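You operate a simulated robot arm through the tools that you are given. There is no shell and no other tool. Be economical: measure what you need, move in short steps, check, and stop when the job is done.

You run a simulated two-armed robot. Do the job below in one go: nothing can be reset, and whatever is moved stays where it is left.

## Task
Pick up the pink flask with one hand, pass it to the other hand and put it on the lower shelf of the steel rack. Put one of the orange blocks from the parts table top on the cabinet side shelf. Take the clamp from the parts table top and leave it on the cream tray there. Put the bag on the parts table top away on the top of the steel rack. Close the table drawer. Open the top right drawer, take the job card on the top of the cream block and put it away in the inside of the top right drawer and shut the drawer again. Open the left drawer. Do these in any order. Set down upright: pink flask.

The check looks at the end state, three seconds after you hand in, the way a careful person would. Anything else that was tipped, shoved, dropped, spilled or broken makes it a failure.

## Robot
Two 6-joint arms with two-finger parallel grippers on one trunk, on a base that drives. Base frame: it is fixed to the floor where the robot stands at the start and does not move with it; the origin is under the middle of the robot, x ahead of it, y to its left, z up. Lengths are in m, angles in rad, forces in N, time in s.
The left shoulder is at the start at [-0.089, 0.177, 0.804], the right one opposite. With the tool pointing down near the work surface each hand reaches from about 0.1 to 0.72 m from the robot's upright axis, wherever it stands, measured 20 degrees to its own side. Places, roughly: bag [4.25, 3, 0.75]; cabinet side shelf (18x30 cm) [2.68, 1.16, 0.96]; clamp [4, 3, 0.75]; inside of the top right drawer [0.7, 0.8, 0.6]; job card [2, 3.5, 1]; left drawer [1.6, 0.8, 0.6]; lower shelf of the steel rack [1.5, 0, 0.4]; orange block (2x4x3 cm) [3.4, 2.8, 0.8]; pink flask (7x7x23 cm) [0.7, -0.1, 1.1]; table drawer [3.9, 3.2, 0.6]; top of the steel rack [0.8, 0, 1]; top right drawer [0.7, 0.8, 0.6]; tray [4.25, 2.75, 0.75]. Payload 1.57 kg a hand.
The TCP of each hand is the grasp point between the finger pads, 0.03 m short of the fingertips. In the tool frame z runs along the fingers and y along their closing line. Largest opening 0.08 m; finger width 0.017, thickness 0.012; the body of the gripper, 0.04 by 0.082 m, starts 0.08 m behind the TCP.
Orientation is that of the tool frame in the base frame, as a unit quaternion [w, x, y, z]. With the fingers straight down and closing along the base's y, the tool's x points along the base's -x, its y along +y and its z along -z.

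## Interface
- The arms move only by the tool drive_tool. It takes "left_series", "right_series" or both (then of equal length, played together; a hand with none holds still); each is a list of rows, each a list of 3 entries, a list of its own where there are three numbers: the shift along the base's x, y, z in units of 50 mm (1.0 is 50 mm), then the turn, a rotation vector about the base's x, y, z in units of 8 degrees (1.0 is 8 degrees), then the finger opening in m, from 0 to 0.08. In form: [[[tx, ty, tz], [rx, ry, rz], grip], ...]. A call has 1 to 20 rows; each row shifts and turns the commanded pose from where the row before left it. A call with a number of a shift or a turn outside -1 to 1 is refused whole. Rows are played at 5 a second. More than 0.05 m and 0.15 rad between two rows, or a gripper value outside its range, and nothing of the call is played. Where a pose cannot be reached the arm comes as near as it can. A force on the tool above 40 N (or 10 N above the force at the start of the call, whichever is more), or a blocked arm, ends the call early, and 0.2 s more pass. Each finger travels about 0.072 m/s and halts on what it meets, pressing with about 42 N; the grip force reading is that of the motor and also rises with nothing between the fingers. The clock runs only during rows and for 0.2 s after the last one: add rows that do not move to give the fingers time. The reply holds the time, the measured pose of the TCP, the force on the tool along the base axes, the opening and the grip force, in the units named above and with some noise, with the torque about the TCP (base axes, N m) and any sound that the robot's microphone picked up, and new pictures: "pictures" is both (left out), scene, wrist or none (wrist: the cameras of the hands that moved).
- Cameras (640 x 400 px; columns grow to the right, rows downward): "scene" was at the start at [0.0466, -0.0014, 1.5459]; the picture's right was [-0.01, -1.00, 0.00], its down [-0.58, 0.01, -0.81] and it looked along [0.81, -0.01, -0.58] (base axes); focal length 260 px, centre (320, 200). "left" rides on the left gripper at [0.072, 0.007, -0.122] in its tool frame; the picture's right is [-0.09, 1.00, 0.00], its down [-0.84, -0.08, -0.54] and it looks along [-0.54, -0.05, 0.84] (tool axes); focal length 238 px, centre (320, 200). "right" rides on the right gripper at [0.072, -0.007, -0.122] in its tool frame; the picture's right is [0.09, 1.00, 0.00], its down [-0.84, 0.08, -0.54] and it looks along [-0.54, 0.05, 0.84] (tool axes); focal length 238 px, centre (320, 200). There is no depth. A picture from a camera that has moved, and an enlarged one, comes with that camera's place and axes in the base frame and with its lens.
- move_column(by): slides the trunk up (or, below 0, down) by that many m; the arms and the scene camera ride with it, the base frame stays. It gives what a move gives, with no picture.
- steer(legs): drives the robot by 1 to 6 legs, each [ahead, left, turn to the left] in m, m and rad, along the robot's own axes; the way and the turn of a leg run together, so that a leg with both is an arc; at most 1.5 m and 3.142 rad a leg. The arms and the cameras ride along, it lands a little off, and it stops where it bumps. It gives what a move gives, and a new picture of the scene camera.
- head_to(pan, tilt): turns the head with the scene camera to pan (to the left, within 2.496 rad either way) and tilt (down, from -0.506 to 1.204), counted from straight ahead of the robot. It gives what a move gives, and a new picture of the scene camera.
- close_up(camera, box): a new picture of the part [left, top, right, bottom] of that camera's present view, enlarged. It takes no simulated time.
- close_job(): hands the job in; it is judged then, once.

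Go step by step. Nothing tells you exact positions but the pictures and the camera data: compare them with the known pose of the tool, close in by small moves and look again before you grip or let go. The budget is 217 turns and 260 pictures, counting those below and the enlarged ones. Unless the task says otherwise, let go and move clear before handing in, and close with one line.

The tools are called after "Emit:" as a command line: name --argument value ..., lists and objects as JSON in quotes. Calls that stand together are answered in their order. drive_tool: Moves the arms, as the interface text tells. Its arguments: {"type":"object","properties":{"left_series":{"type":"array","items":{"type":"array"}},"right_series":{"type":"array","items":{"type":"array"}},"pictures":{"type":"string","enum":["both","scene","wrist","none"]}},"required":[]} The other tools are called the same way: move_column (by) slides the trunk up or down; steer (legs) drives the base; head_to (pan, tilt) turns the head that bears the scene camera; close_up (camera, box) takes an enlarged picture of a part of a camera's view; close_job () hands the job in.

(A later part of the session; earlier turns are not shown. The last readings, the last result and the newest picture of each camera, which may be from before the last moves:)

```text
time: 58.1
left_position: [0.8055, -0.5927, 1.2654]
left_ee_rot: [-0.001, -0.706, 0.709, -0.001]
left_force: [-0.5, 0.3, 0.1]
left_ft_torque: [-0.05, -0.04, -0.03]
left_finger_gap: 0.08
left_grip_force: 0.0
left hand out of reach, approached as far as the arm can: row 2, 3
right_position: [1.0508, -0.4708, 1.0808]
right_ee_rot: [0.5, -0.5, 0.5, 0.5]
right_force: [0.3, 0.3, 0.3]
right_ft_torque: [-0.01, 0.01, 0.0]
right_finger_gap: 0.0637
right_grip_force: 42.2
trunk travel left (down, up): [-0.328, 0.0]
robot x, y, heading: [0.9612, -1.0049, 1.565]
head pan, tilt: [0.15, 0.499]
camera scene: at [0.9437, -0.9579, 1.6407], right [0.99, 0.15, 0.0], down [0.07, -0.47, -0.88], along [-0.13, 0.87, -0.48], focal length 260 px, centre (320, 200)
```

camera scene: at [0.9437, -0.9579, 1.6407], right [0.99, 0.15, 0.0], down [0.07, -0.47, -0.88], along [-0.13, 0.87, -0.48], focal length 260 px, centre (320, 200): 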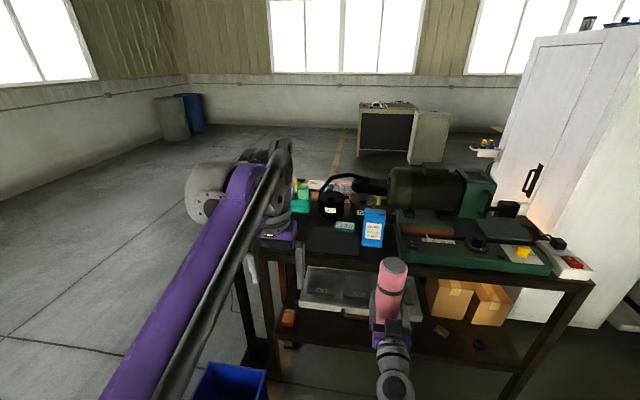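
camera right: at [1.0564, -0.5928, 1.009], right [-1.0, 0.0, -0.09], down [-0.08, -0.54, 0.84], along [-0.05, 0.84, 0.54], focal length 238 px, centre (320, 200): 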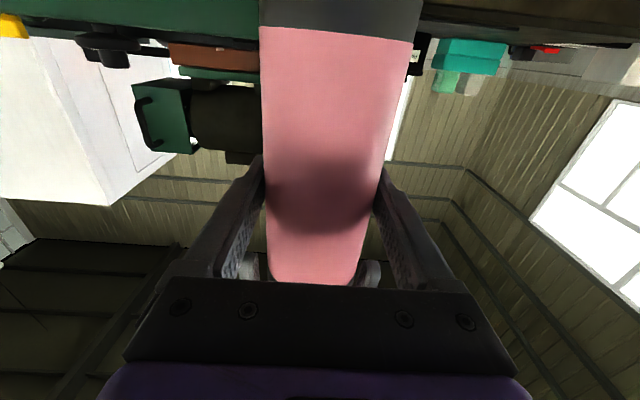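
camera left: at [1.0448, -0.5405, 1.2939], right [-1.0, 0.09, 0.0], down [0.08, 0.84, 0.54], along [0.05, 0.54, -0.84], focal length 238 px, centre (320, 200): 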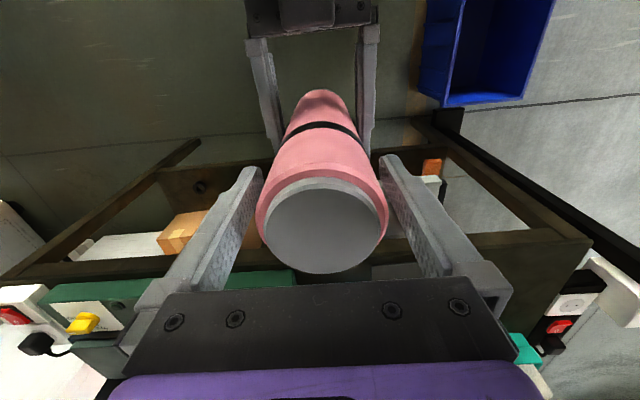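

The right hand holds the flask. I tuck the left hand, lower the trunk and slide right in front of the free shelf spot.

Emit:
drive_tool --left_series '[[[-0.2, -0.8, 0], [0, 0, 0], 0.08], [[-0.2, -0.8, 0], [0, 0, 0], 0.08], [[-0.2, -0.8, 0], [0, 0, 0], 0.08]]' --pictures "none"

Emit:
move_column --by -0.32

Emit:
steer --legs '[[0, -0.43, 0.0]]'

```text
time: 59.0
left_position: [0.7751, -0.7173, 1.2665]
left_ee_rot: [0.0, -0.706, 0.708, -0.001]
left_force: [0.5, -0.3, -0.8]
left_ft_torque: [0.03, 0.04, -0.01]
left_finger_gap: 0.0799
left_grip_force: 0.0
right_position: [1.0514, -0.4718, 1.0817]
right_ee_rot: [0.501, -0.498, 0.5, 0.5]
right_force: [0.4, 0.7, -0.3]
right_ft_torque: [-0.03, 0.02, -0.01]
right_finger_gap: 0.0641
right_grip_force: 42.7
trunk travel left (down, up): [-0.328, 0.0]
robot x, y, heading: [0.9616, -1.0071, 1.571]
head pan, tilt: [0.15, 0.499]
```

```text
time: 62.1
left_position: [0.7748, -0.7165, 0.9446]
left_ee_rot: [0.0, -0.706, 0.708, 0.0]
left_force: [-0.2, 0.5, 0.3]
left_ft_torque: [-0.01, 0.0, -0.02]
left_finger_gap: 0.0801
left_grip_force: 0.1
right_position: [1.0497, -0.4718, 0.7611]
right_ee_rot: [0.5, -0.499, 0.5, 0.501]
right_force: [-0.7, -0.3, -0.3]
right_ft_torque: [-0.01, -0.04, 0.06]
right_finger_gap: 0.0641
right_grip_force: 42.4
trunk travel left (down, up): [-0.008, 0.32]
robot x, y, heading: [0.9564, -1.0041, 1.572]
head pan, tilt: [0.15, 0.499]
```

```text
time: 66.4
left_position: [1.2034, -0.7167, 0.9445]
left_ee_rot: [0.0, -0.707, 0.707, 0.0]
left_force: [-0.4, -0.2, 0.1]
left_ft_torque: [0.03, 0.0, -0.01]
left_finger_gap: 0.08
left_grip_force: 0.1
right_position: [1.4793, -0.4716, 0.7602]
right_ee_rot: [0.499, -0.5, 0.5, 0.501]
right_force: [0.4, 1.2, 0.1]
right_ft_torque: [0.02, -0.03, 0.0]
right_finger_gap: 0.064
right_grip_force: 41.8
trunk travel left (down, up): [-0.008, 0.32]
robot x, y, heading: [1.3912, -1.008, 1.571]
head pan, tilt: [0.15, 0.499]
camera scene: at [1.3751, -0.9065, 1.3127], right [0.99, 0.15, 0.0], down [0.07, -0.47, -0.88], along [-0.13, 0.87, -0.48], focal length 260 px, centre (320, 200)
```

scene: 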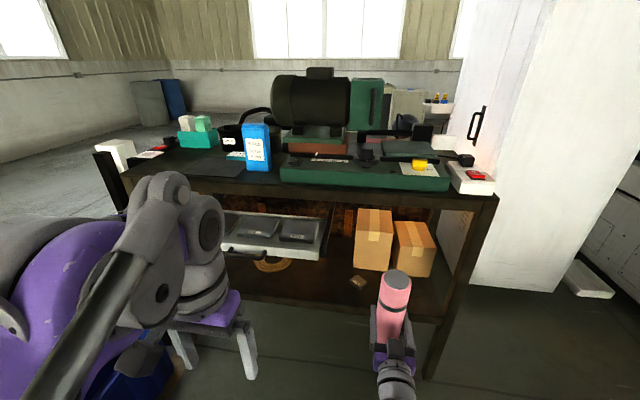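

The shelf surface sits at about z 0.40 and the spot near (1.48, -0.10) is clear. I lower the flask in front and look before entering.

Emit:
drive_tool --right_series '[[[0, 0, -0.8], [0, 0, 0], 0.05], [[0, 0, -0.8], [0, 0, 0], 0.05], [[0, 0, -0.8], [0, 0, 0], 0.05], [[0, 0, -0.8], [0, 0, 0], 0.05], [[0, 0, -0.8], [0, 0, 0], 0.05], [[0, 0, 0], [0, 0, 0], 0.05]]' --pictures "none"

Emit:
steer --legs '[[0.22, 0, 0.0]]'

Emit:
head_to --pan -0.15 --tilt 0.85

```text
time: 67.8
left_position: [1.2036, -0.717, 0.9448]
left_ee_rot: [-0.001, -0.707, 0.707, 0.0]
left_force: [-1.1, -0.4, -0.5]
left_ft_torque: [0.02, 0.0, -0.06]
left_finger_gap: 0.08
left_grip_force: 0.0
right_position: [1.4767, -0.4657, 0.5635]
right_ee_rot: [0.499, -0.5, 0.5, 0.501]
right_force: [0.5, -0.1, -0.1]
right_ft_torque: [-0.01, 0.03, 0.0]
right_finger_gap: 0.0641
right_grip_force: 41.8
right hand out of reach, approached as far as the arm can: row 5
trunk travel left (down, up): [-0.008, 0.32]
robot x, y, heading: [1.3883, -1.0032, 1.575]
head pan, tilt: [0.15, 0.499]
```

```text
time: 69.5
left_position: [1.2024, -0.4957, 0.9444]
left_ee_rot: [0.0, 0.708, -0.706, 0.0]
left_force: [0.9, 0.5, 0.5]
left_ft_torque: [-0.04, 0.01, 0.0]
left_finger_gap: 0.0799
left_grip_force: 0.0
right_position: [1.4762, -0.2454, 0.5644]
right_ee_rot: [0.499, -0.5, 0.5, 0.501]
right_force: [-0.8, 0.0, 0.0]
right_ft_torque: [0.0, 0.02, 0.02]
right_finger_gap: 0.0642
right_grip_force: 41.9
trunk travel left (down, up): [-0.008, 0.32]
robot x, y, heading: [1.3885, -0.7836, 1.575]
head pan, tilt: [0.15, 0.499]
camera scene: at [1.3746, -0.6852, 1.3127], right [0.99, 0.15, 0.0], down [0.07, -0.47, -0.88], along [-0.13, 0.87, -0.48], focal length 260 px, centre (320, 200)
```

scene: 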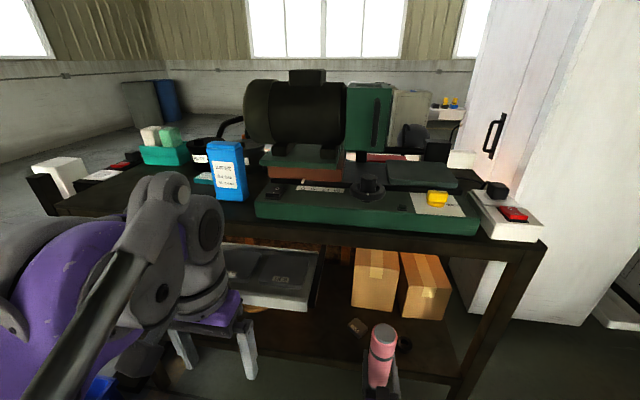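

```text
time: 70.4
left_position: [1.2041, -0.4961, 0.945]
left_ee_rot: [0.0, 0.708, -0.707, 0.0]
left_force: [-0.3, 0.0, -0.9]
left_ft_torque: [-0.01, 0.04, -0.02]
left_finger_gap: 0.0799
left_grip_force: 0.0
right_position: [1.476, -0.2453, 0.5641]
right_ee_rot: [-0.5, 0.501, -0.499, -0.5]
right_force: [0.4, 0.2, 0.2]
right_ft_torque: [0.0, 0.0, -0.01]
right_finger_gap: 0.064
right_grip_force: 42.3
trunk travel left (down, up): [-0.008, 0.32]
robot x, y, heading: [1.3899, -0.7837, 1.574]
head pan, tilt: [-0.15, 0.85]
camera scene: at [1.3999, -0.6983, 1.2828], right [0.99, -0.15, 0.0], down [-0.11, -0.74, -0.66], along [0.1, 0.65, -0.75], focal length 260 px, centre (320, 200)
```

scene: 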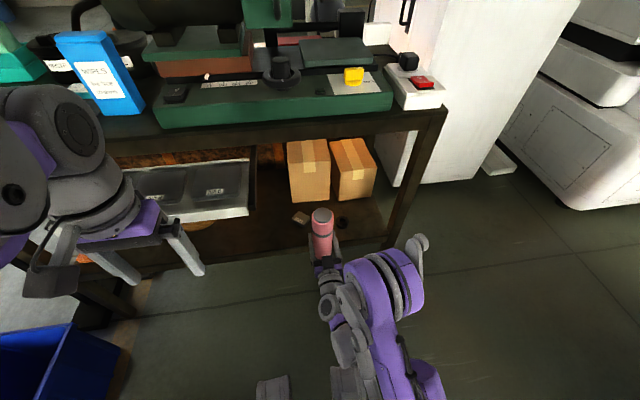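

The flask is clear of edges and objects. I drive in the last 14 cm.

Emit:
steer --legs '[[0.14, 0, 0.0]]'

Emit:
close_up --camera "scene" --box '[220, 100, 460, 250]'

```text
time: 71.7
left_position: [1.2033, -0.3548, 0.9453]
left_ee_rot: [-0.001, 0.707, -0.707, 0.001]
left_force: [0.0, 0.1, -0.1]
left_ft_torque: [-0.02, 0.01, 0.0]
left_finger_gap: 0.0798
left_grip_force: 0.0
right_position: [1.4774, -0.105, 0.5639]
right_ee_rot: [0.499, -0.5, 0.5, 0.501]
right_force: [-1.0, -0.5, -0.5]
right_ft_torque: [-0.07, 0.05, -0.03]
right_finger_gap: 0.0639
right_grip_force: 41.6
trunk travel left (down, up): [-0.008, 0.32]
robot x, y, heading: [1.3886, -0.6466, 1.572]
head pan, tilt: [-0.15, 0.85]
camera scene: at [1.3999, -0.5582, 1.2827], right [0.99, -0.15, 0.0], down [-0.11, -0.74, -0.66], along [0.1, 0.65, -0.75], focal length 260 px, centre (320, 200)
```

scene: 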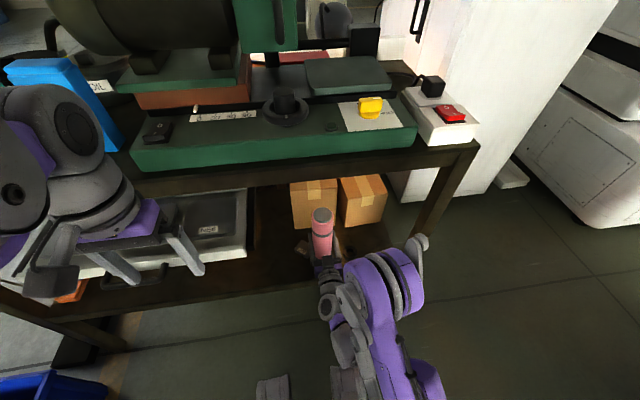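

```text
2.67 times, centred on (340, 175) of scene
camera zoom: at [1.3999, -0.5582, 1.2827], right [0.99, -0.15, 0.0], down [-0.11, -0.74, -0.66], along [0.1, 0.65, -0.75], focal length 693 px, centre (267, 267)
```

zoom: 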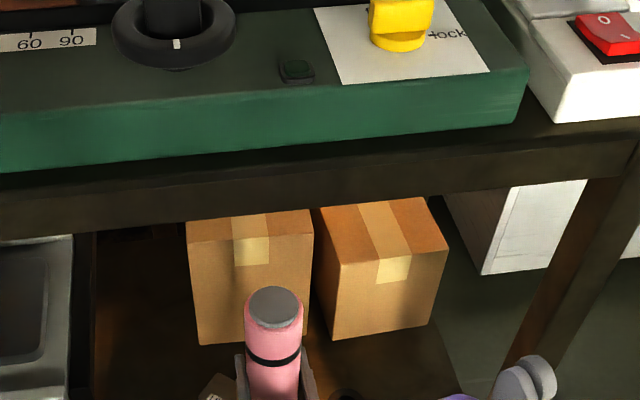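

Clear of the boxes, tag and ring. I lower slowly until the shelf takes the flask.

Emit:
drive_tool --right_series '[[[0, 0, -0.4], [0, 0, 0], 0.05], [[0, 0, -0.3], [0, 0, 0], 0.05], [[0, 0, -0.1], [0, 0, 0], 0.05], [[0, 0, -0.1], [0, 0, 0], 0.05], [[0, 0, -0.1], [0, 0, 0], 0.05], [[0, 0, -0.1], [0, 0, 0], 0.05]]' --pictures "wrist"

```text
time: 72.7
left_position: [1.2028, -0.358, 0.9444]
left_ee_rot: [-0.001, 0.707, -0.707, 0.0]
left_force: [0.5, -0.3, -0.2]
left_ft_torque: [-0.04, 0.03, 0.0]
left_finger_gap: 0.0798
left_grip_force: 0.0
right_position: [1.4752, -0.0919, 0.5357]
right_ee_rot: [0.503, -0.496, 0.498, 0.503]
right_force: [0.0, -9.8, 21.1]
right_ft_torque: [-0.23, 0.65, 0.29]
right_finger_gap: 0.0641
right_grip_force: 42.2
right hand out of reach, approached as far as the arm can: row 1, 2, 4
trunk travel left (down, up): [-0.008, 0.32]
robot x, y, heading: [1.3877, -0.648, 1.567]
head pan, tilt: [-0.15, 0.85]
stopped in row 4 (right hand): the force on the tool passed its limit at 42 N (the readings are from after the stop); the commanded pose is now the measured one
camera right: at [1.4798, -0.2122, 0.4627], right [-1.0, 0.01, -0.09], down [-0.08, -0.55, 0.83], along [-0.04, 0.83, 0.55], focal length 238 px, centre (320, 200)
```

right: 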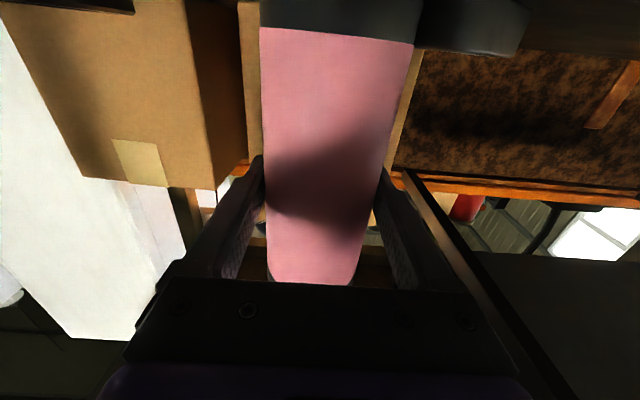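

Contact came at TCP z 0.536, meaning the shelf is near z 0.445, which fits the pictures. I relieve the force slightly and read it before releasing.

Emit:
drive_tool --right_series '[[[0, -0.02, 0.04], [0, 0, 0], 0.05], [[0, 0, 0], [0, 0, 0], 0.05]]' --pictures "scene"

Emit:
close_up --camera "scene" --box '[260, 170, 420, 270]'

```text
time: 73.3
left_position: [1.2036, -0.3581, 0.9454]
left_ee_rot: [-0.001, -0.707, 0.707, 0.0]
left_force: [0.1, 0.0, -0.1]
left_ft_torque: [0.0, 0.0, 0.0]
left_finger_gap: 0.0799
left_grip_force: 0.0
right_position: [1.4745, -0.0899, 0.5357]
right_ee_rot: [0.502, -0.497, 0.5, 0.501]
right_force: [0.4, -6.6, 4.6]
right_ft_torque: [-0.33, 0.19, 0.16]
right_finger_gap: 0.064
right_grip_force: 42.5
trunk travel left (down, up): [-0.008, 0.32]
robot x, y, heading: [1.3899, -0.6449, 1.571]
head pan, tilt: [-0.15, 0.85]
camera scene: at [1.3999, -0.5602, 1.2828], right [0.99, -0.15, 0.0], down [-0.11, -0.74, -0.66], along [0.1, 0.65, -0.75], focal length 260 px, centre (320, 200)
```

scene: 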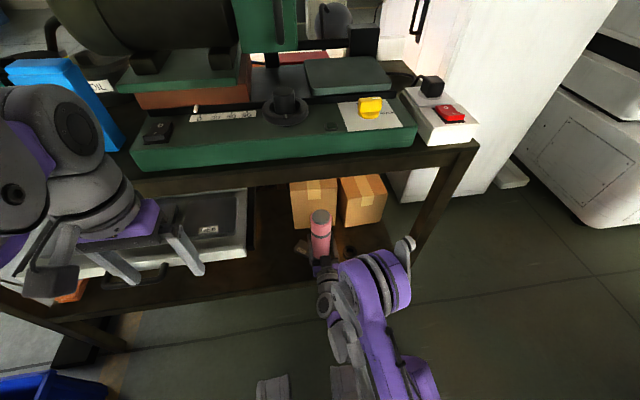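

```text
4.00 times, centred on (340, 220) of scene
camera zoom: at [1.3999, -0.5602, 1.2828], right [0.99, -0.15, 0.0], down [-0.11, -0.74, -0.66], along [0.1, 0.65, -0.75], focal length 1039 px, centre (240, 120)
```

zoom: 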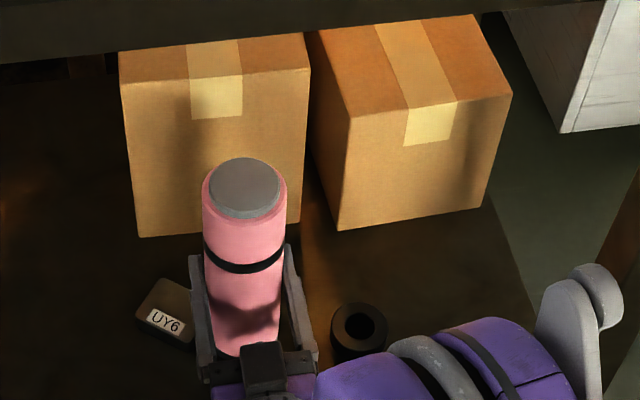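

The tag and ring are both clear of the flask and below the fingers. I ease the hand back a few millimetres to kill the sideways force.

Emit:
drive_tool --right_series '[[[0, -0.08, 0], [0, 0, 0], 0.05], [[0, 0, 0], [0, 0, 0], 0.05]]' --pictures "none"

```text
time: 73.9
left_position: [1.2044, -0.3564, 0.9442]
left_ee_rot: [0.0, -0.707, 0.707, 0.0]
left_force: [0.6, 0.0, 0.8]
left_ft_torque: [0.0, -0.01, 0.02]
left_finger_gap: 0.08
left_grip_force: 0.0
right_position: [1.4755, -0.091, 0.537]
right_ee_rot: [0.502, -0.497, 0.5, 0.501]
right_force: [0.6, 0.0, 0.5]
right_ft_torque: [-0.03, -0.05, 0.0]
right_finger_gap: 0.0641
right_grip_force: 42.3
right hand out of reach, approached as far as the arm can: row 1
trunk travel left (down, up): [-0.008, 0.32]
robot x, y, heading: [1.3906, -0.6489, 1.57]
head pan, tilt: [-0.15, 0.85]
```

Emit:
drive_tool --right_series '[[[0, 0, -0.04], [0, 0, 0], 0.05], [[0, 0, 0], [0, 0, 0], 0.06], [[0, 0, 0], [0, 0, 0], 0.07], [[0, 0, 0], [0, 0, 0], 0.08], [[0, 0, 0], [0, 0, 0], 0.08]]' --pictures "wrist"

```text
time: 75.1
left_position: [1.2038, -0.3562, 0.9448]
left_ee_rot: [0.0, 0.707, -0.707, 0.0]
left_force: [0.0, -0.2, 0.4]
left_ft_torque: [0.0, 0.02, 0.01]
left_finger_gap: 0.0803
left_grip_force: 0.0
right_position: [1.4742, -0.0899, 0.5354]
right_ee_rot: [0.502, -0.497, 0.5, 0.501]
right_force: [-0.7, 0.1, -0.7]
right_ft_torque: [0.01, 0.02, 0.02]
right_finger_gap: 0.0797
right_grip_force: 0.0
trunk travel left (down, up): [-0.008, 0.32]
robot x, y, heading: [1.3904, -0.6431, 1.572]
head pan, tilt: [-0.15, 0.85]
camera right: at [1.4791, -0.2116, 0.4631], right [-1.0, 0.0, -0.09], down [-0.08, -0.55, 0.83], along [-0.05, 0.84, 0.55], focal length 238 px, centre (320, 200)
```

right: 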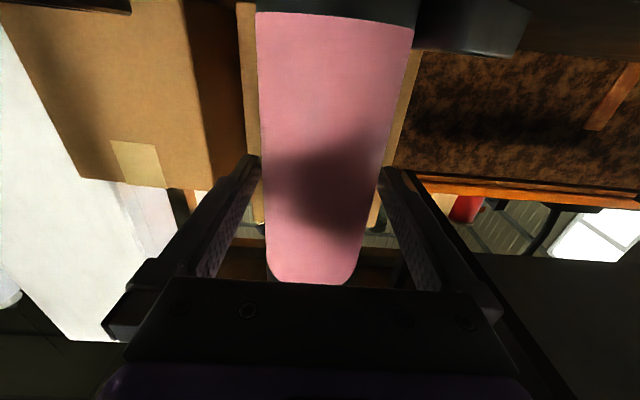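

Released; the flask stands. I withdraw the hand straight back with the arm, then the base.

Emit:
drive_tool --right_series '[[[0, -0.5, 0], [0, 0, 0], 0.08], [[0, -0.5, 0], [0, 0, 0], 0.08], [[0, -0.5, 0], [0, 0, 0], 0.08], [[0, -0.5, 0], [0, 0, 0], 0.08], [[0, 0, 0], [0, 0, 0], 0.08]]' --pictures "wrist"

Emit:
steer --legs '[[-0.3, 0, 0]]'

Emit:
close_up --camera "scene" --box '[220, 100, 460, 250]'

```text
time: 76.3
left_position: [1.2046, -0.3577, 0.9443]
left_ee_rot: [0.0, -0.707, 0.707, 0.001]
left_force: [-0.8, 0.6, 0.2]
left_ft_torque: [0.0, 0.0, -0.03]
left_finger_gap: 0.0801
left_grip_force: 0.0
right_position: [1.4595, -0.1184, 0.5795]
right_ee_rot: [0.502, -0.497, 0.5, 0.5]
right_force: [0.9, -0.1, -0.2]
right_ft_torque: [0.02, -0.03, 0.02]
right_finger_gap: 0.0799
right_grip_force: 0.0
right hand out of reach, approached as far as the arm can: row 1, 2, 3, 4
trunk travel left (down, up): [-0.008, 0.32]
robot x, y, heading: [1.3881, -0.643, 1.571]
head pan, tilt: [-0.15, 0.85]
camera right: at [1.4649, -0.2406, 0.5073], right [-1.0, 0.0, -0.09], down [-0.08, -0.55, 0.83], along [-0.05, 0.84, 0.55], focal length 238 px, centre (320, 200)
```

right: 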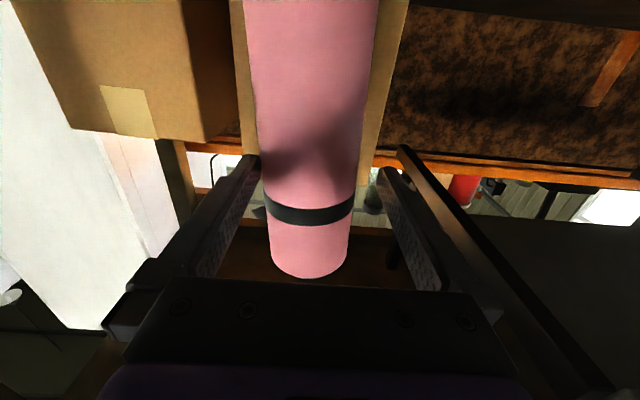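

```text
time: 78.3
left_position: [1.2032, -0.6582, 0.9447]
left_ee_rot: [0.0, 0.708, -0.707, 0.0]
left_force: [-0.3, 0.2, 0.1]
left_ft_torque: [0.0, -0.02, 0.02]
left_finger_gap: 0.0801
left_grip_force: 0.0
right_position: [1.459, -0.4209, 0.5798]
right_ee_rot: [0.502, -0.497, 0.5, 0.502]
right_force: [0.4, 0.0, -0.2]
right_ft_torque: [0.04, 0.03, -0.01]
right_finger_gap: 0.0801
right_grip_force: 0.0
trunk travel left (down, up): [-0.008, 0.32]
robot x, y, heading: [1.3917, -0.9462, 1.573]
head pan, tilt: [-0.15, 0.85]
camera scene: at [1.4, -0.8604, 1.2828], right [0.99, -0.15, 0.0], down [-0.11, -0.74, -0.66], along [0.1, 0.65, -0.75], focal length 260 px, centre (320, 200)
```

scene: 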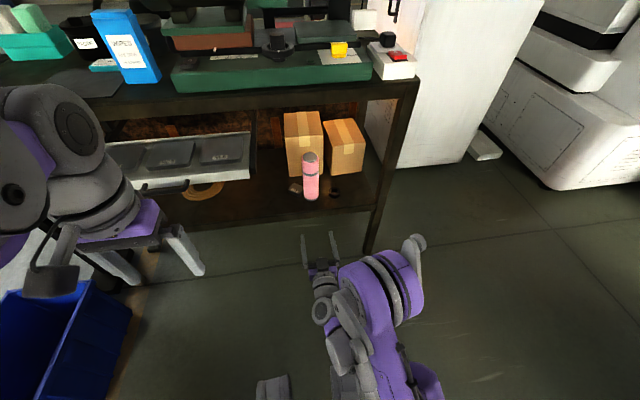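

```text
2.67 times, centred on (340, 175) of scene
camera zoom: at [1.4, -0.8604, 1.2828], right [0.99, -0.15, 0.0], down [-0.11, -0.74, -0.66], along [0.1, 0.65, -0.75], focal length 693 px, centre (267, 267)
```

zoom: 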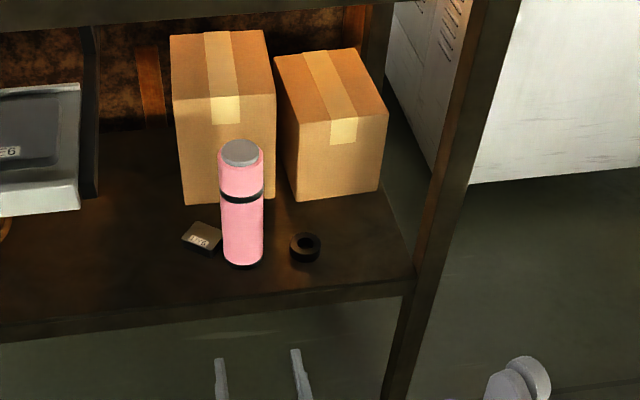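

The flask stands upright on the lower shelf. I raise the trunk and fold the right hand back to pointing down.

Emit:
move_column --by 0.26

Emit:
drive_tool --right_series '[[[0.58, -0.4, 0.57], [0, 0, 0], 0.08], [[0.58, -0.4, 0.57], [0, 0, 0], 0.08], [[0.58, -0.4, 0.57], [0, 0, 0], 0.08], [[0.58, -0.4, 0.57], [0, 0, 0], 0.08], [[0.58, -0.4, 0.57], [0, 0, 0], 0.08], [[0.58, -0.4, 0.57], [0, 0, 0], 0.08], [[0, 0, 0.42], [-0.94, 0, 0], 0.08], [[0, 0, 0.42], [-0.94, 0, 0], 0.08], [[0, 0, 0.42], [-0.94, 0, 0], 0.08], [[0, 0, 0.42], [-0.94, 0, 0], 0.08], [[0, 0, 0.42], [-0.94, 0, 0], 0.08], [[0, 0, 0.42], [-0.94, 0, 0], 0.08], [[0, 0, 0.42], [-0.94, 0, 0], 0.08], [[0, 0, 0.42], [-0.94, 0, 0], 0.08], [[0, 0, 0.42], [-0.94, 0, 0], 0.08], [[0, 0, 0.42], [-0.94, 0, 0], 0.08], [[0, 0, 0.42], [-0.94, 0, 0], 0.08], [[0, 0, 0.42], [-0.94, 0, 0], 0.08]]' --pictures "none"

Emit:
head_to --pan 0.0 --tilt 0.3

```text
time: 81.0
left_position: [1.2025, -0.6585, 1.2049]
left_ee_rot: [0.0, 0.708, -0.707, 0.0]
left_force: [0.2, 0.3, 0.2]
left_ft_torque: [0.03, 0.01, 0.02]
left_finger_gap: 0.0798
left_grip_force: 0.1
right_position: [1.4588, -0.3943, 0.8712]
right_ee_rot: [0.514, -0.484, 0.485, 0.515]
right_force: [0.6, -0.8, -0.5]
right_ft_torque: [-0.01, -0.01, -0.02]
right_finger_gap: 0.08
right_grip_force: 0.0
trunk travel left (down, up): [-0.268, 0.06]
robot x, y, heading: [1.3902, -0.9479, 1.571]
head pan, tilt: [-0.15, 0.85]
```

```text
time: 84.8
left_position: [1.2051, -0.6559, 1.204]
left_ee_rot: [0.001, 0.707, -0.707, 0.0]
left_force: [-0.8, 0.1, 0.6]
left_ft_torque: [-0.01, 0.01, -0.01]
left_finger_gap: 0.0799
left_grip_force: 0.2
right_position: [1.7308, -0.5516, 1.2989]
right_ee_rot: [0.002, 0.704, -0.703, -0.103]
right_force: [0.9, 1.0, -0.9]
right_ft_torque: [0.0, 0.06, 0.02]
right_finger_gap: 0.0799
right_grip_force: 0.1
right hand out of reach, approached as far as the arm can: row 14, 15, 16, 17, 18
trunk travel left (down, up): [-0.268, 0.06]
robot x, y, heading: [1.3878, -0.9436, 1.571]
head pan, tilt: [-0.15, 0.85]
```

```text
time: 85.8
left_position: [1.2035, -0.6587, 1.2038]
left_ee_rot: [0.0, 0.708, -0.707, 0.0]
left_force: [-0.1, -0.2, 0.9]
left_ft_torque: [-0.02, -0.02, 0.02]
left_finger_gap: 0.0801
left_grip_force: 0.0
right_position: [1.7284, -0.5527, 1.3]
right_ee_rot: [0.001, 0.704, -0.702, -0.105]
right_force: [-0.7, -1.1, -0.4]
right_ft_torque: [0.0, 0.01, 0.01]
right_finger_gap: 0.0799
right_grip_force: 0.1
trunk travel left (down, up): [-0.268, 0.06]
robot x, y, heading: [1.3881, -0.9457, 1.575]
head pan, tilt: [0.0, 0.3]
camera scene: at [1.3885, -0.8936, 1.5959], right [1.0, 0.0, 0.0], down [0.0, -0.3, -0.95], along [0.0, 0.95, -0.3], focal length 260 px, centre (320, 200)
```

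scene: 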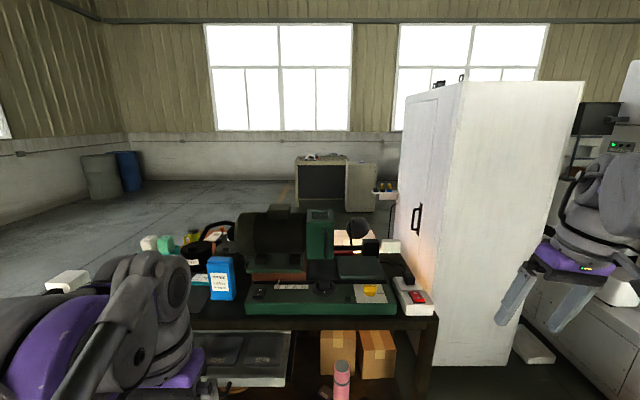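

The right hand is nearly upright again; I correct it. Then I drive around the left side of the rack and desk toward the drawers, which face +y.

Emit:
drive_tool --right_series '[[[-0.5, -0.4, -0.2], [-0.53, -0.53, 0], 0.08], [[-0.5, -0.4, -0.2], [-0.53, -0.53, 0], 0.08], [[-0.5, 0, -0.2], [0, 0, 0], 0.08], [[-0.5, 0, -0.2], [0, 0, 0], 0.08]]' --pictures "none"

Emit:
steer --legs '[[-0.4, 0, 0], [0, 1.5, 0], [0, 0.4, 0], [1.5, 0, 0], [1.5, 0, 0]]'

Emit:
head_to --pan -1.2 --tilt 0.45

```text
time: 86.8
left_position: [1.2032, -0.6582, 1.2049]
left_ee_rot: [0.0, 0.708, -0.707, 0.001]
left_force: [-0.7, -0.2, 0.9]
left_ft_torque: [0.01, -0.02, 0.0]
left_finger_gap: 0.0803
left_grip_force: 0.0
right_position: [1.6582, -0.6111, 1.2615]
right_ee_rot: [0.025, 0.703, -0.702, -0.105]
right_force: [0.0, -0.6, -0.6]
right_ft_torque: [0.0, 0.0, 0.0]
right_finger_gap: 0.0799
right_grip_force: 0.0
right hand out of reach, approached as far as the arm can: row 1, 2, 4
trunk travel left (down, up): [-0.268, 0.06]
robot x, y, heading: [1.3869, -0.9455, 1.572]
head pan, tilt: [0.0, 0.3]
```

```text
time: 119.8
left_position: [-0.7151, 1.9358, 1.2044]
left_ee_rot: [0.0, 0.708, -0.706, -0.001]
left_force: [0.4, 1.3, -0.2]
left_ft_torque: [0.0, -0.02, -0.02]
left_finger_gap: 0.0798
left_grip_force: 0.2
right_position: [-0.2597, 1.9835, 1.2623]
right_ee_rot: [0.023, 0.704, -0.702, -0.107]
right_force: [0.9, -1.0, -0.9]
right_ft_torque: [0.01, 0.03, 0.03]
right_finger_gap: 0.0799
right_grip_force: 0.1
trunk travel left (down, up): [-0.268, 0.06]
robot x, y, heading: [-0.5308, 1.6473, 1.575]
head pan, tilt: [0.0, 0.3]
camera scene: at [-0.5299, 1.7001, 1.5959], right [1.0, 0.0, 0.0], down [0.0, -0.3, -0.96], along [0.0, 0.96, -0.3], focal length 260 px, centre (320, 200)
```

scene: 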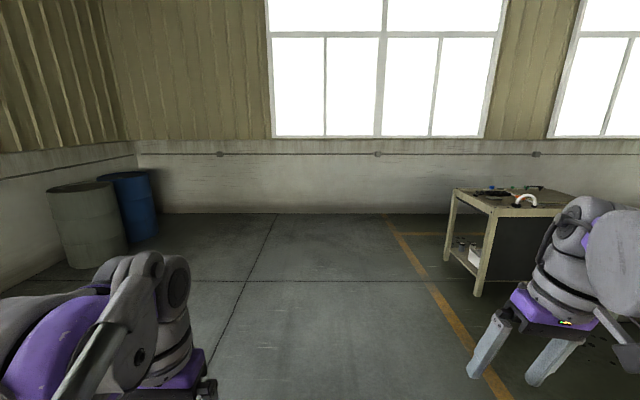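

```text
time: 121.2
left_position: [-0.7159, 1.9349, 1.2036]
left_ee_rot: [0.0, 0.708, -0.706, 0.0]
left_force: [0.8, 0.4, 0.7]
left_ft_torque: [0.0, 0.01, -0.02]
left_finger_gap: 0.0798
left_grip_force: 0.0
right_position: [-0.2594, 1.9846, 1.2618]
right_ee_rot: [0.024, 0.704, -0.702, -0.106]
right_force: [0.3, 0.2, 0.9]
right_ft_torque: [0.02, 0.01, -0.01]
right_finger_gap: 0.0802
right_grip_force: 0.1
trunk travel left (down, up): [-0.268, 0.06]
robot x, y, heading: [-0.529, 1.6438, 1.568]
head pan, tilt: [-1.201, 0.45]
camera scene: at [-0.4441, 1.6403, 1.582], right [0.37, -0.93, 0.0], down [-0.41, -0.16, -0.9], along [0.84, 0.33, -0.44], focal length 260 px, centre (320, 200)
```

scene: 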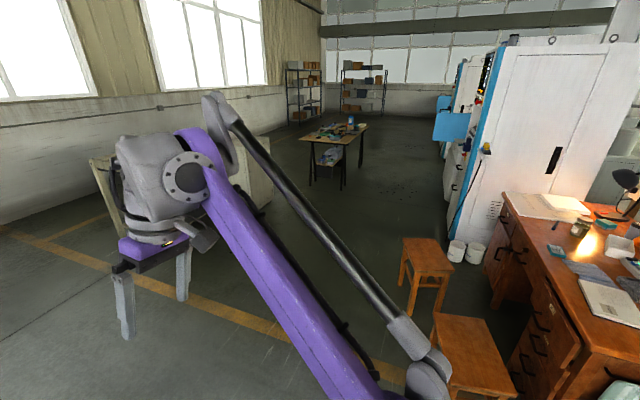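

I see the desk's drawers facing this way with two stools in front. I swing round to face them from a distance.

Emit:
steer --legs '[[0, 0, -1.6], [0.75, 0.6, 0], [0.75, 0, 0], [0, 0, -1.54]]'

Emit:
head_to --pan 0.0 --tilt 0.5

```text
time: 138.1
left_position: [1.1482, 1.9627, 1.2053]
left_ee_rot: [0.001, 0.699, 0.716, 0.0]
left_force: [0.1, -0.9, -0.7]
left_ft_torque: [-0.02, 0.01, -0.01]
left_finger_gap: 0.08
left_grip_force: 0.1
right_position: [0.6924, 1.9052, 1.2615]
right_ee_rot: [0.105, 0.694, 0.712, 0.025]
right_force: [-0.1, -0.3, -0.9]
right_ft_torque: [-0.02, 0.01, -0.03]
right_finger_gap: 0.0799
right_grip_force: 0.2
trunk travel left (down, up): [-0.268, 0.06]
robot x, y, heading: [0.9542, 2.2455, -1.547]
head pan, tilt: [-1.201, 0.45]
camera scene: at [0.8684, 2.2524, 1.582], right [-0.38, 0.92, 0.0], down [0.4, 0.17, -0.9], along [-0.83, -0.35, -0.44], focal length 260 px, centre (320, 200)
```

scene: 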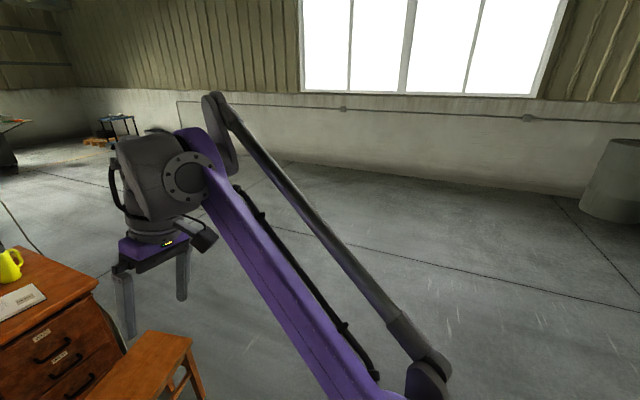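

```text
time: 139.5
left_position: [1.1461, 1.9634, 1.2048]
left_ee_rot: [0.0, 0.698, 0.716, 0.0]
left_force: [-0.9, 0.2, 0.4]
left_ft_torque: [0.01, -0.01, 0.0]
left_finger_gap: 0.0799
left_grip_force: 0.0
right_position: [0.6926, 1.905, 1.2617]
right_ee_rot: [0.106, 0.694, 0.712, 0.026]
right_force: [-0.7, 0.5, -0.4]
right_ft_torque: [-0.01, 0.0, 0.0]
right_finger_gap: 0.08
right_grip_force: 0.0
trunk travel left (down, up): [-0.268, 0.06]
robot x, y, heading: [0.9552, 2.248, -1.541]
head pan, tilt: [0.0, 0.499]
camera scene: at [0.9555, 2.1968, 1.5775], right [-1.0, -0.02, 0.0], down [-0.01, 0.48, -0.88], along [0.02, -0.88, -0.48], focal length 260 px, centre (320, 200)
```

scene: 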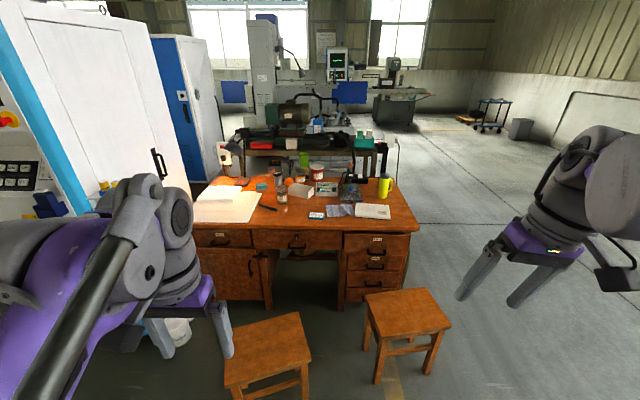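

Emit:
close_up --camera "scene" --box '[180, 170, 436, 330]'

```text
2.50 times, centred on (308, 250) of scene
camera zoom: at [0.9555, 2.1968, 1.5775], right [-1.0, -0.02, 0.0], down [-0.01, 0.48, -0.88], along [0.02, -0.88, -0.48], focal length 649 px, centre (350, 75)
```

zoom: 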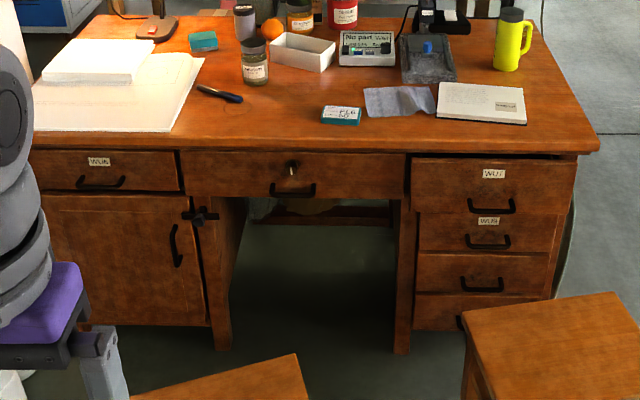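

I can read the handles: top right drawer at about (0.66, 1.03, 0.60), left drawer at about (1.55, 1.03, 0.65). I turn the right hand to point ahead with its fingers closing vertically, to grip the bar handles.

Emit:
drive_tool --right_series '[[[0, 0, 0], [0.4, 0.68, 0], 0.08], [[0, 0, 0], [0.4, 0.68, 0], 0.08], [[0, 0, -0.45], [-0.94, 0, 0], 0.08], [[0, 0, -0.45], [-0.94, 0, 0], 0.08], [[0, 0, -0.45], [-0.94, 0, 0], 0.08], [[0, 0, -0.45], [-0.94, 0, 0], 0.08], [[0, 0, -0.45], [-0.94, 0, 0], 0.08], [[0, 0, -0.45], [-0.94, 0, 0], 0.08], [[0, 0, -0.45], [-0.94, 0, 0], 0.08], [[0, -0.2, -0.45], [-0.94, 0, 0], 0.08], [[0, -0.2, -0.45], [-0.94, 0, 0], 0.08], [[0, -0.2, -0.45], [-0.94, 0, 0], 0.08], [[0, -0.2, -0.45], [-0.94, 0, 0], 0.08], [[0, -0.2, -0.45], [-0.94, 0, 0], 0.08]]' --pictures "none"

Emit:
drive_tool --right_series '[[[0, 0, 0], [0, -0.94, 0], 0.08], [[0, 0, 0], [0, -0.94, 0], 0.08], [[0, 0, 0], [0, -0.94, 0], 0.08], [[0, 0, 0], [0, -0.94, 0], 0.08], [[0, 0, 0], [0, -0.94, 0], 0.08], [[0, 0, 0], [0, -0.94, 0], 0.08], [[0, 0, 0], [0, -0.94, 0], 0.08], [[0, 0, 0], [0, -0.94, 0], 0.08], [[0, 0, 0], [0, -0.94, 0], 0.08], [[0, 0, 0], [0, -0.94, 0], 0.08], [[0, 0, 0], [0, -0.94, 0], 0.08], [[0, 0, 0], [0, -0.94, 0], 0.08], [[0, 0, 0], [0, 0, 0], 0.08]]' --pictures "wrist"

```text
time: 142.5
left_position: [1.1474, 1.9618, 1.2036]
left_ee_rot: [-0.001, 0.699, 0.715, 0.001]
left_force: [-0.3, 0.0, 0.0]
left_ft_torque: [0.01, 0.03, -0.02]
left_finger_gap: 0.0798
left_grip_force: 0.0
right_position: [0.6911, 1.8518, 0.9967]
right_ee_rot: [0.565, 0.416, 0.521, -0.486]
right_force: [0.0, -0.6, -0.5]
right_ft_torque: [-0.02, -0.02, 0.01]
right_finger_gap: 0.0801
right_grip_force: 0.1
right hand out of reach, approached as far as the arm can: row 1, 2, 14
trunk travel left (down, up): [-0.268, 0.06]
robot x, y, heading: [0.9563, 2.2466, -1.551]
head pan, tilt: [0.0, 0.499]
```

```text
time: 145.3
left_position: [1.1476, 1.9636, 1.2043]
left_ee_rot: [-0.001, 0.699, 0.715, 0.0]
left_force: [-0.3, 0.9, -0.9]
left_ft_torque: [-0.02, 0.0, -0.02]
left_finger_gap: 0.0802
left_grip_force: 0.1
right_position: [0.6897, 1.8434, 1.0204]
right_ee_rot: [0.768, 0.638, -0.035, -0.048]
right_force: [0.3, 0.5, 0.2]
right_ft_torque: [-0.01, 0.02, -0.03]
right_finger_gap: 0.08
right_grip_force: 0.1
right hand out of reach, approached as far as the arm can: row 1, 2, 3, 4, 5, 7
trunk travel left (down, up): [-0.268, 0.06]
robot x, y, heading: [0.9571, 2.2468, -1.542]
head pan, tilt: [0.0, 0.499]
camera right: at [0.7739, 1.953, 0.9919], right [0.12, 0.17, 0.98], down [-0.77, 0.64, -0.02], along [-0.63, -0.75, 0.21], focal length 238 px, centre (320, 200)
```

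right: 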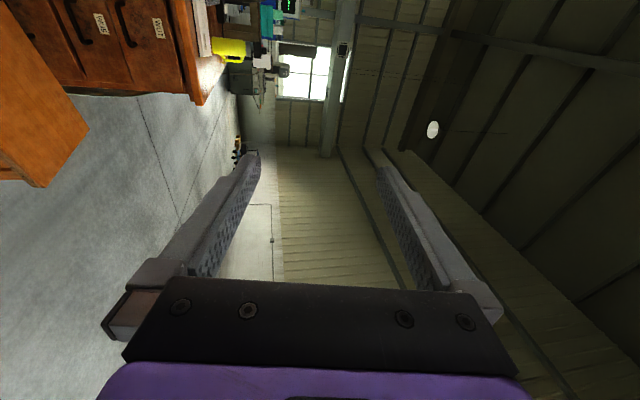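

The hand is turned but a bit off; I correct it after lowering the trunk, then drive in front of the right drawer, staying clear of the stools.

Emit:
move_column --by -0.25

Emit:
drive_tool --right_series '[[[0, -0.8, 0], [0.66, -0.06, 0.42], 0.08], [[0, -0.8, 0], [0.66, -0.06, 0.42], 0.08], [[0, 0, 0], [0, 0, 0], 0.08]]' --pictures "none"

Emit:
steer --legs '[[0.3, -0.25, -0.025]]'

Emit:
head_to --pan 0.0 --tilt 0.75

```text
time: 147.9
left_position: [1.147, 1.9636, 0.9545]
left_ee_rot: [0.0, 0.698, 0.716, 0.0]
left_force: [0.5, -0.3, -0.7]
left_ft_torque: [0.0, 0.0, -0.01]
left_finger_gap: 0.0802
left_grip_force: 0.1
right_position: [0.6895, 1.8439, 0.7714]
right_ee_rot: [0.768, 0.638, -0.034, -0.049]
right_force: [-0.1, 0.4, -0.6]
right_ft_torque: [0.0, 0.0, 0.03]
right_finger_gap: 0.0801
right_grip_force: 0.0
trunk travel left (down, up): [-0.018, 0.31]
robot x, y, heading: [0.9532, 2.2476, -1.546]
head pan, tilt: [0.0, 0.499]
```

```text
time: 148.7
left_position: [1.1467, 1.9636, 0.9549]
left_ee_rot: [0.0, 0.698, 0.716, 0.0]
left_force: [-0.9, -0.1, 0.0]
left_ft_torque: [0.0, 0.03, -0.04]
left_finger_gap: 0.0797
left_grip_force: 0.1
right_position: [0.6908, 1.7634, 0.7703]
right_ee_rot: [0.708, 0.706, 0.001, -0.002]
right_force: [-0.6, -0.2, 0.4]
right_ft_torque: [0.01, 0.02, 0.01]
right_finger_gap: 0.08
right_grip_force: 0.0
trunk travel left (down, up): [-0.018, 0.31]
robot x, y, heading: [0.9571, 2.2438, -1.55]
head pan, tilt: [0.0, 0.499]
```

```text
time: 151.5
left_position: [0.8912, 1.6567, 0.9538]
left_ee_rot: [0.0, 0.71, 0.705, 0.0]
left_force: [0.4, -0.5, 0.1]
left_ft_torque: [-0.06, 0.0, 0.01]
left_finger_gap: 0.0801
left_grip_force: 0.0
right_position: [0.4252, 1.4724, 0.7713]
right_ee_rot: [0.707, 0.707, -0.01, -0.013]
right_force: [-0.2, -0.3, -0.3]
right_ft_torque: [0.0, 0.04, -0.01]
right_finger_gap: 0.0801
right_grip_force: 0.1
trunk travel left (down, up): [-0.018, 0.31]
robot x, y, heading: [0.708, 1.9484, -1.577]
head pan, tilt: [0.0, 0.499]
camera scene: at [0.7058, 1.848, 1.3204], right [-1.0, 0.01, 0.0], down [0.0, 0.48, -0.88], along [-0.01, -0.88, -0.48], focal length 260 px, centre (320, 200)
```

scene: 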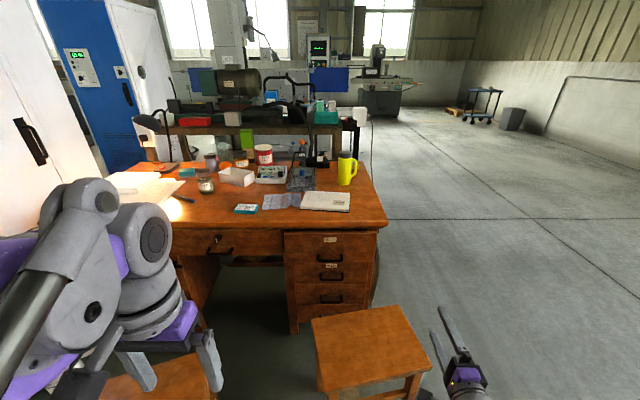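

```text
time: 152.3
left_position: [0.8899, 1.6567, 0.955]
left_ee_rot: [0.0, 0.709, 0.705, 0.0]
left_force: [0.4, -0.9, 0.2]
left_ft_torque: [0.0, 0.0, -0.01]
left_finger_gap: 0.0803
left_grip_force: 0.1
right_position: [0.427, 1.4721, 0.7723]
right_ee_rot: [0.707, 0.707, -0.01, -0.013]
right_force: [-0.6, -0.2, 0.0]
right_ft_torque: [0.01, 0.01, 0.0]
right_finger_gap: 0.0799
right_grip_force: 0.0
trunk travel left (down, up): [-0.018, 0.31]
robot x, y, heading: [0.7063, 1.9447, -1.579]
head pan, tilt: [0.0, 0.75]
camera scene: at [0.706, 1.8563, 1.2985], right [-1.0, 0.01, 0.0], down [0.0, 0.68, -0.73], along [-0.01, -0.73, -0.68], focal length 260 px, centre (320, 200)
```

scene: 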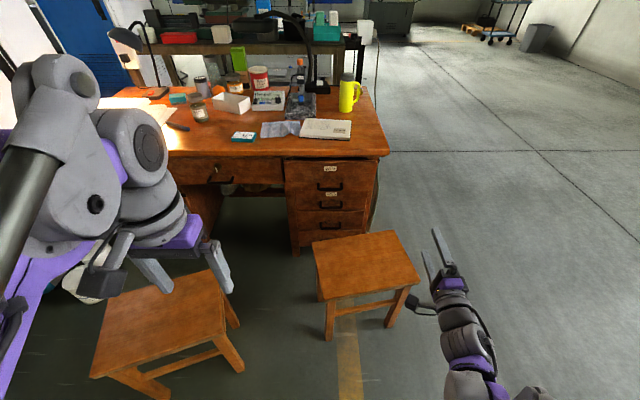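

The stools leave room. I bring the right hand in line with the top right drawer's handle at z about 0.60.

Emit:
drive_tool --right_series '[[[0.67, -0.29, -0.49], [0, 0, 0], 0.08], [[0.67, -0.29, -0.49], [0, 0, 0], 0.08], [[0.67, -0.29, -0.49], [0, 0, 0], 0.08], [[0.67, -0.29, -0.49], [0, 0, 0], 0.08], [[0.67, -0.29, -0.49], [0, 0, 0], 0.08], [[0.67, -0.29, -0.49], [0, 0, 0], 0.08], [[0.67, -0.29, -0.49], [0, 0, 0], 0.08], [[0, 0, 0], [0, 0, 0], 0.08]]' --pictures "both"

```text
time: 154.1
left_position: [0.8901, 1.6569, 0.9552]
left_ee_rot: [0.0, 0.709, 0.705, 0.0]
left_force: [-0.3, -0.6, 0.3]
left_ft_torque: [0.0, 0.02, -0.01]
left_finger_gap: 0.08
left_grip_force: 0.0
right_position: [0.6606, 1.3715, 0.6007]
right_ee_rot: [0.708, 0.706, -0.009, -0.013]
right_force: [-0.2, -0.3, -0.2]
right_ft_torque: [0.0, 0.0, 0.01]
right_finger_gap: 0.08
right_grip_force: 0.0
trunk travel left (down, up): [-0.018, 0.31]
robot x, y, heading: [0.7094, 1.9477, -1.576]
head pan, tilt: [0.0, 0.75]
camera scene: at [0.706, 1.8564, 1.2985], right [-1.0, 0.01, 0.0], down [0.0, 0.68, -0.73], along [-0.01, -0.73, -0.68], focal length 260 px, centre (320, 200)
camera right: at [0.7354, 1.4915, 0.5947], right [0.1, 0.0, 1.0], down [-0.82, 0.57, 0.08], along [-0.57, -0.82, 0.05], focal length 238 px, centre (320, 200)
```

scene: 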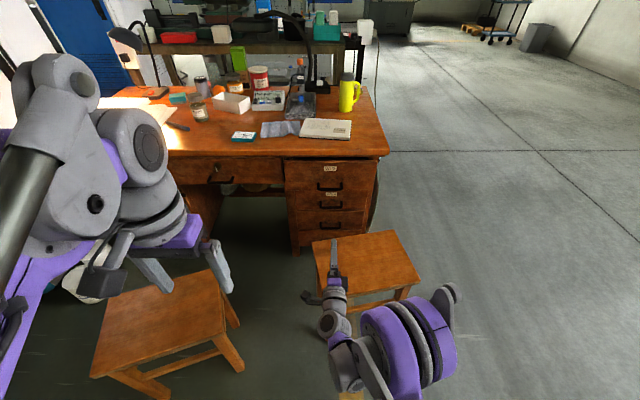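
right: 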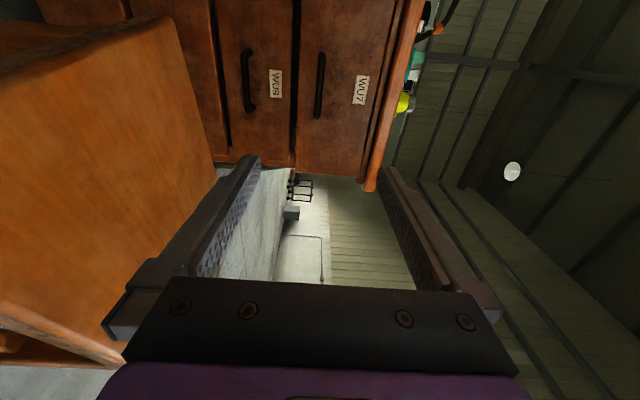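

The handle (label WU7) is level with the fingers at (0.66, ~1.03, 0.60). I move the base in 12 cm and look.

Emit:
steer --legs '[[0.12, 0.0, 0.0]]'

Emit:
drive_tool --right_series '[[[0, -0.8, 0], [0, 0, 0], 0.08], [[0, -0.8, 0], [0, 0, 0], 0.08], [[0, -0.4, 0], [0, 0, 0], 0.08], [[0, 0, 0], [0, 0, 0], 0.08]]' --pictures "wrist"

```text
time: 155.3
left_position: [0.89, 1.54, 0.9541]
left_ee_rot: [0.0, 0.71, 0.704, 0.0]
left_force: [0.1, 0.6, 0.8]
left_ft_torque: [0.02, 0.0, -0.02]
left_finger_gap: 0.08
left_grip_force: 0.0
right_position: [0.6585, 1.2562, 0.602]
right_ee_rot: [0.708, 0.706, -0.009, -0.013]
right_force: [-1.1, 0.3, 0.8]
right_ft_torque: [-0.01, 0.0, 0.02]
right_finger_gap: 0.08
right_grip_force: 0.1
trunk travel left (down, up): [-0.018, 0.31]
robot x, y, heading: [0.7072, 1.8284, -1.577]
head pan, tilt: [0.0, 0.75]
camera scene: at [0.705, 1.7387, 1.2984], right [-1.0, 0.01, 0.0], down [0.01, 0.68, -0.73], along [-0.01, -0.73, -0.68], focal length 260 px, centre (320, 200)
```

scene: 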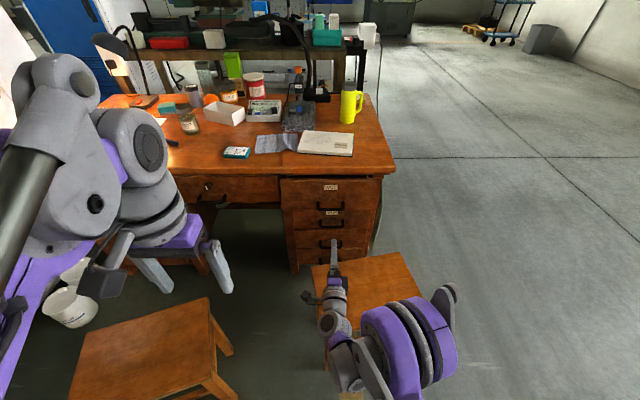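

```text
time: 156.3
left_position: [0.8896, 1.5403, 0.9542]
left_ee_rot: [0.001, 0.71, 0.704, 0.0]
left_force: [-0.1, -0.7, 0.0]
left_ft_torque: [-0.04, -0.03, 0.01]
left_finger_gap: 0.08
left_grip_force: 0.0
right_position: [0.657, 1.1556, 0.6014]
right_ee_rot: [0.708, 0.706, -0.01, -0.014]
right_force: [-0.1, -1.2, 0.2]
right_ft_torque: [0.01, 0.01, 0.01]
right_finger_gap: 0.0799
right_grip_force: 0.0
trunk travel left (down, up): [-0.018, 0.31]
robot x, y, heading: [0.7048, 1.8307, -1.579]
head pan, tilt: [0.0, 0.75]
camera right: at [0.7322, 1.2753, 0.5944], right [0.1, 0.0, 1.0], down [-0.82, 0.57, 0.08], along [-0.57, -0.82, 0.05], focal length 238 px, centre (320, 200)
```

right: 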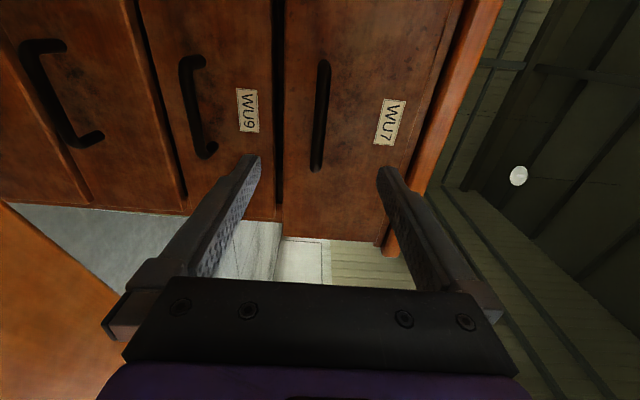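

Emit:
drive_tool --right_series '[[[0.1, -0.8, 0], [0, 0, 0], 0.08], [[0, -0.6, 0], [0, 0, 0], 0.08], [[0, -0.2, 0], [0, 0, 0], 0.08], [[0, 0, 0], [0, 0, 0], 0.08]]' --pictures "wrist"

```text
time: 157.3
left_position: [0.89, 1.5394, 0.9541]
left_ee_rot: [0.0, 0.71, 0.704, 0.0]
left_force: [-0.5, -0.2, 0.6]
left_ft_torque: [0.01, -0.01, 0.02]
left_finger_gap: 0.08
left_grip_force: 0.1
right_position: [0.6643, 1.0748, 0.6018]
right_ee_rot: [0.707, 0.707, -0.009, -0.013]
right_force: [0.2, 0.2, 1.4]
right_ft_torque: [0.02, -0.01, -0.01]
right_finger_gap: 0.0799
right_grip_force: 0.1
trunk travel left (down, up): [-0.018, 0.31]
robot x, y, heading: [0.7059, 1.8301, -1.581]
head pan, tilt: [0.0, 0.75]
camera right: at [0.7393, 1.1952, 0.5952], right [0.1, 0.0, 1.0], down [-0.82, 0.57, 0.08], along [-0.57, -0.82, 0.05], focal length 238 px, centre (320, 200)
```

right: 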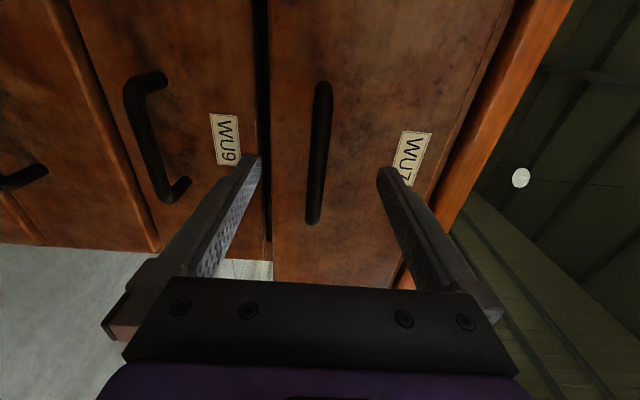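

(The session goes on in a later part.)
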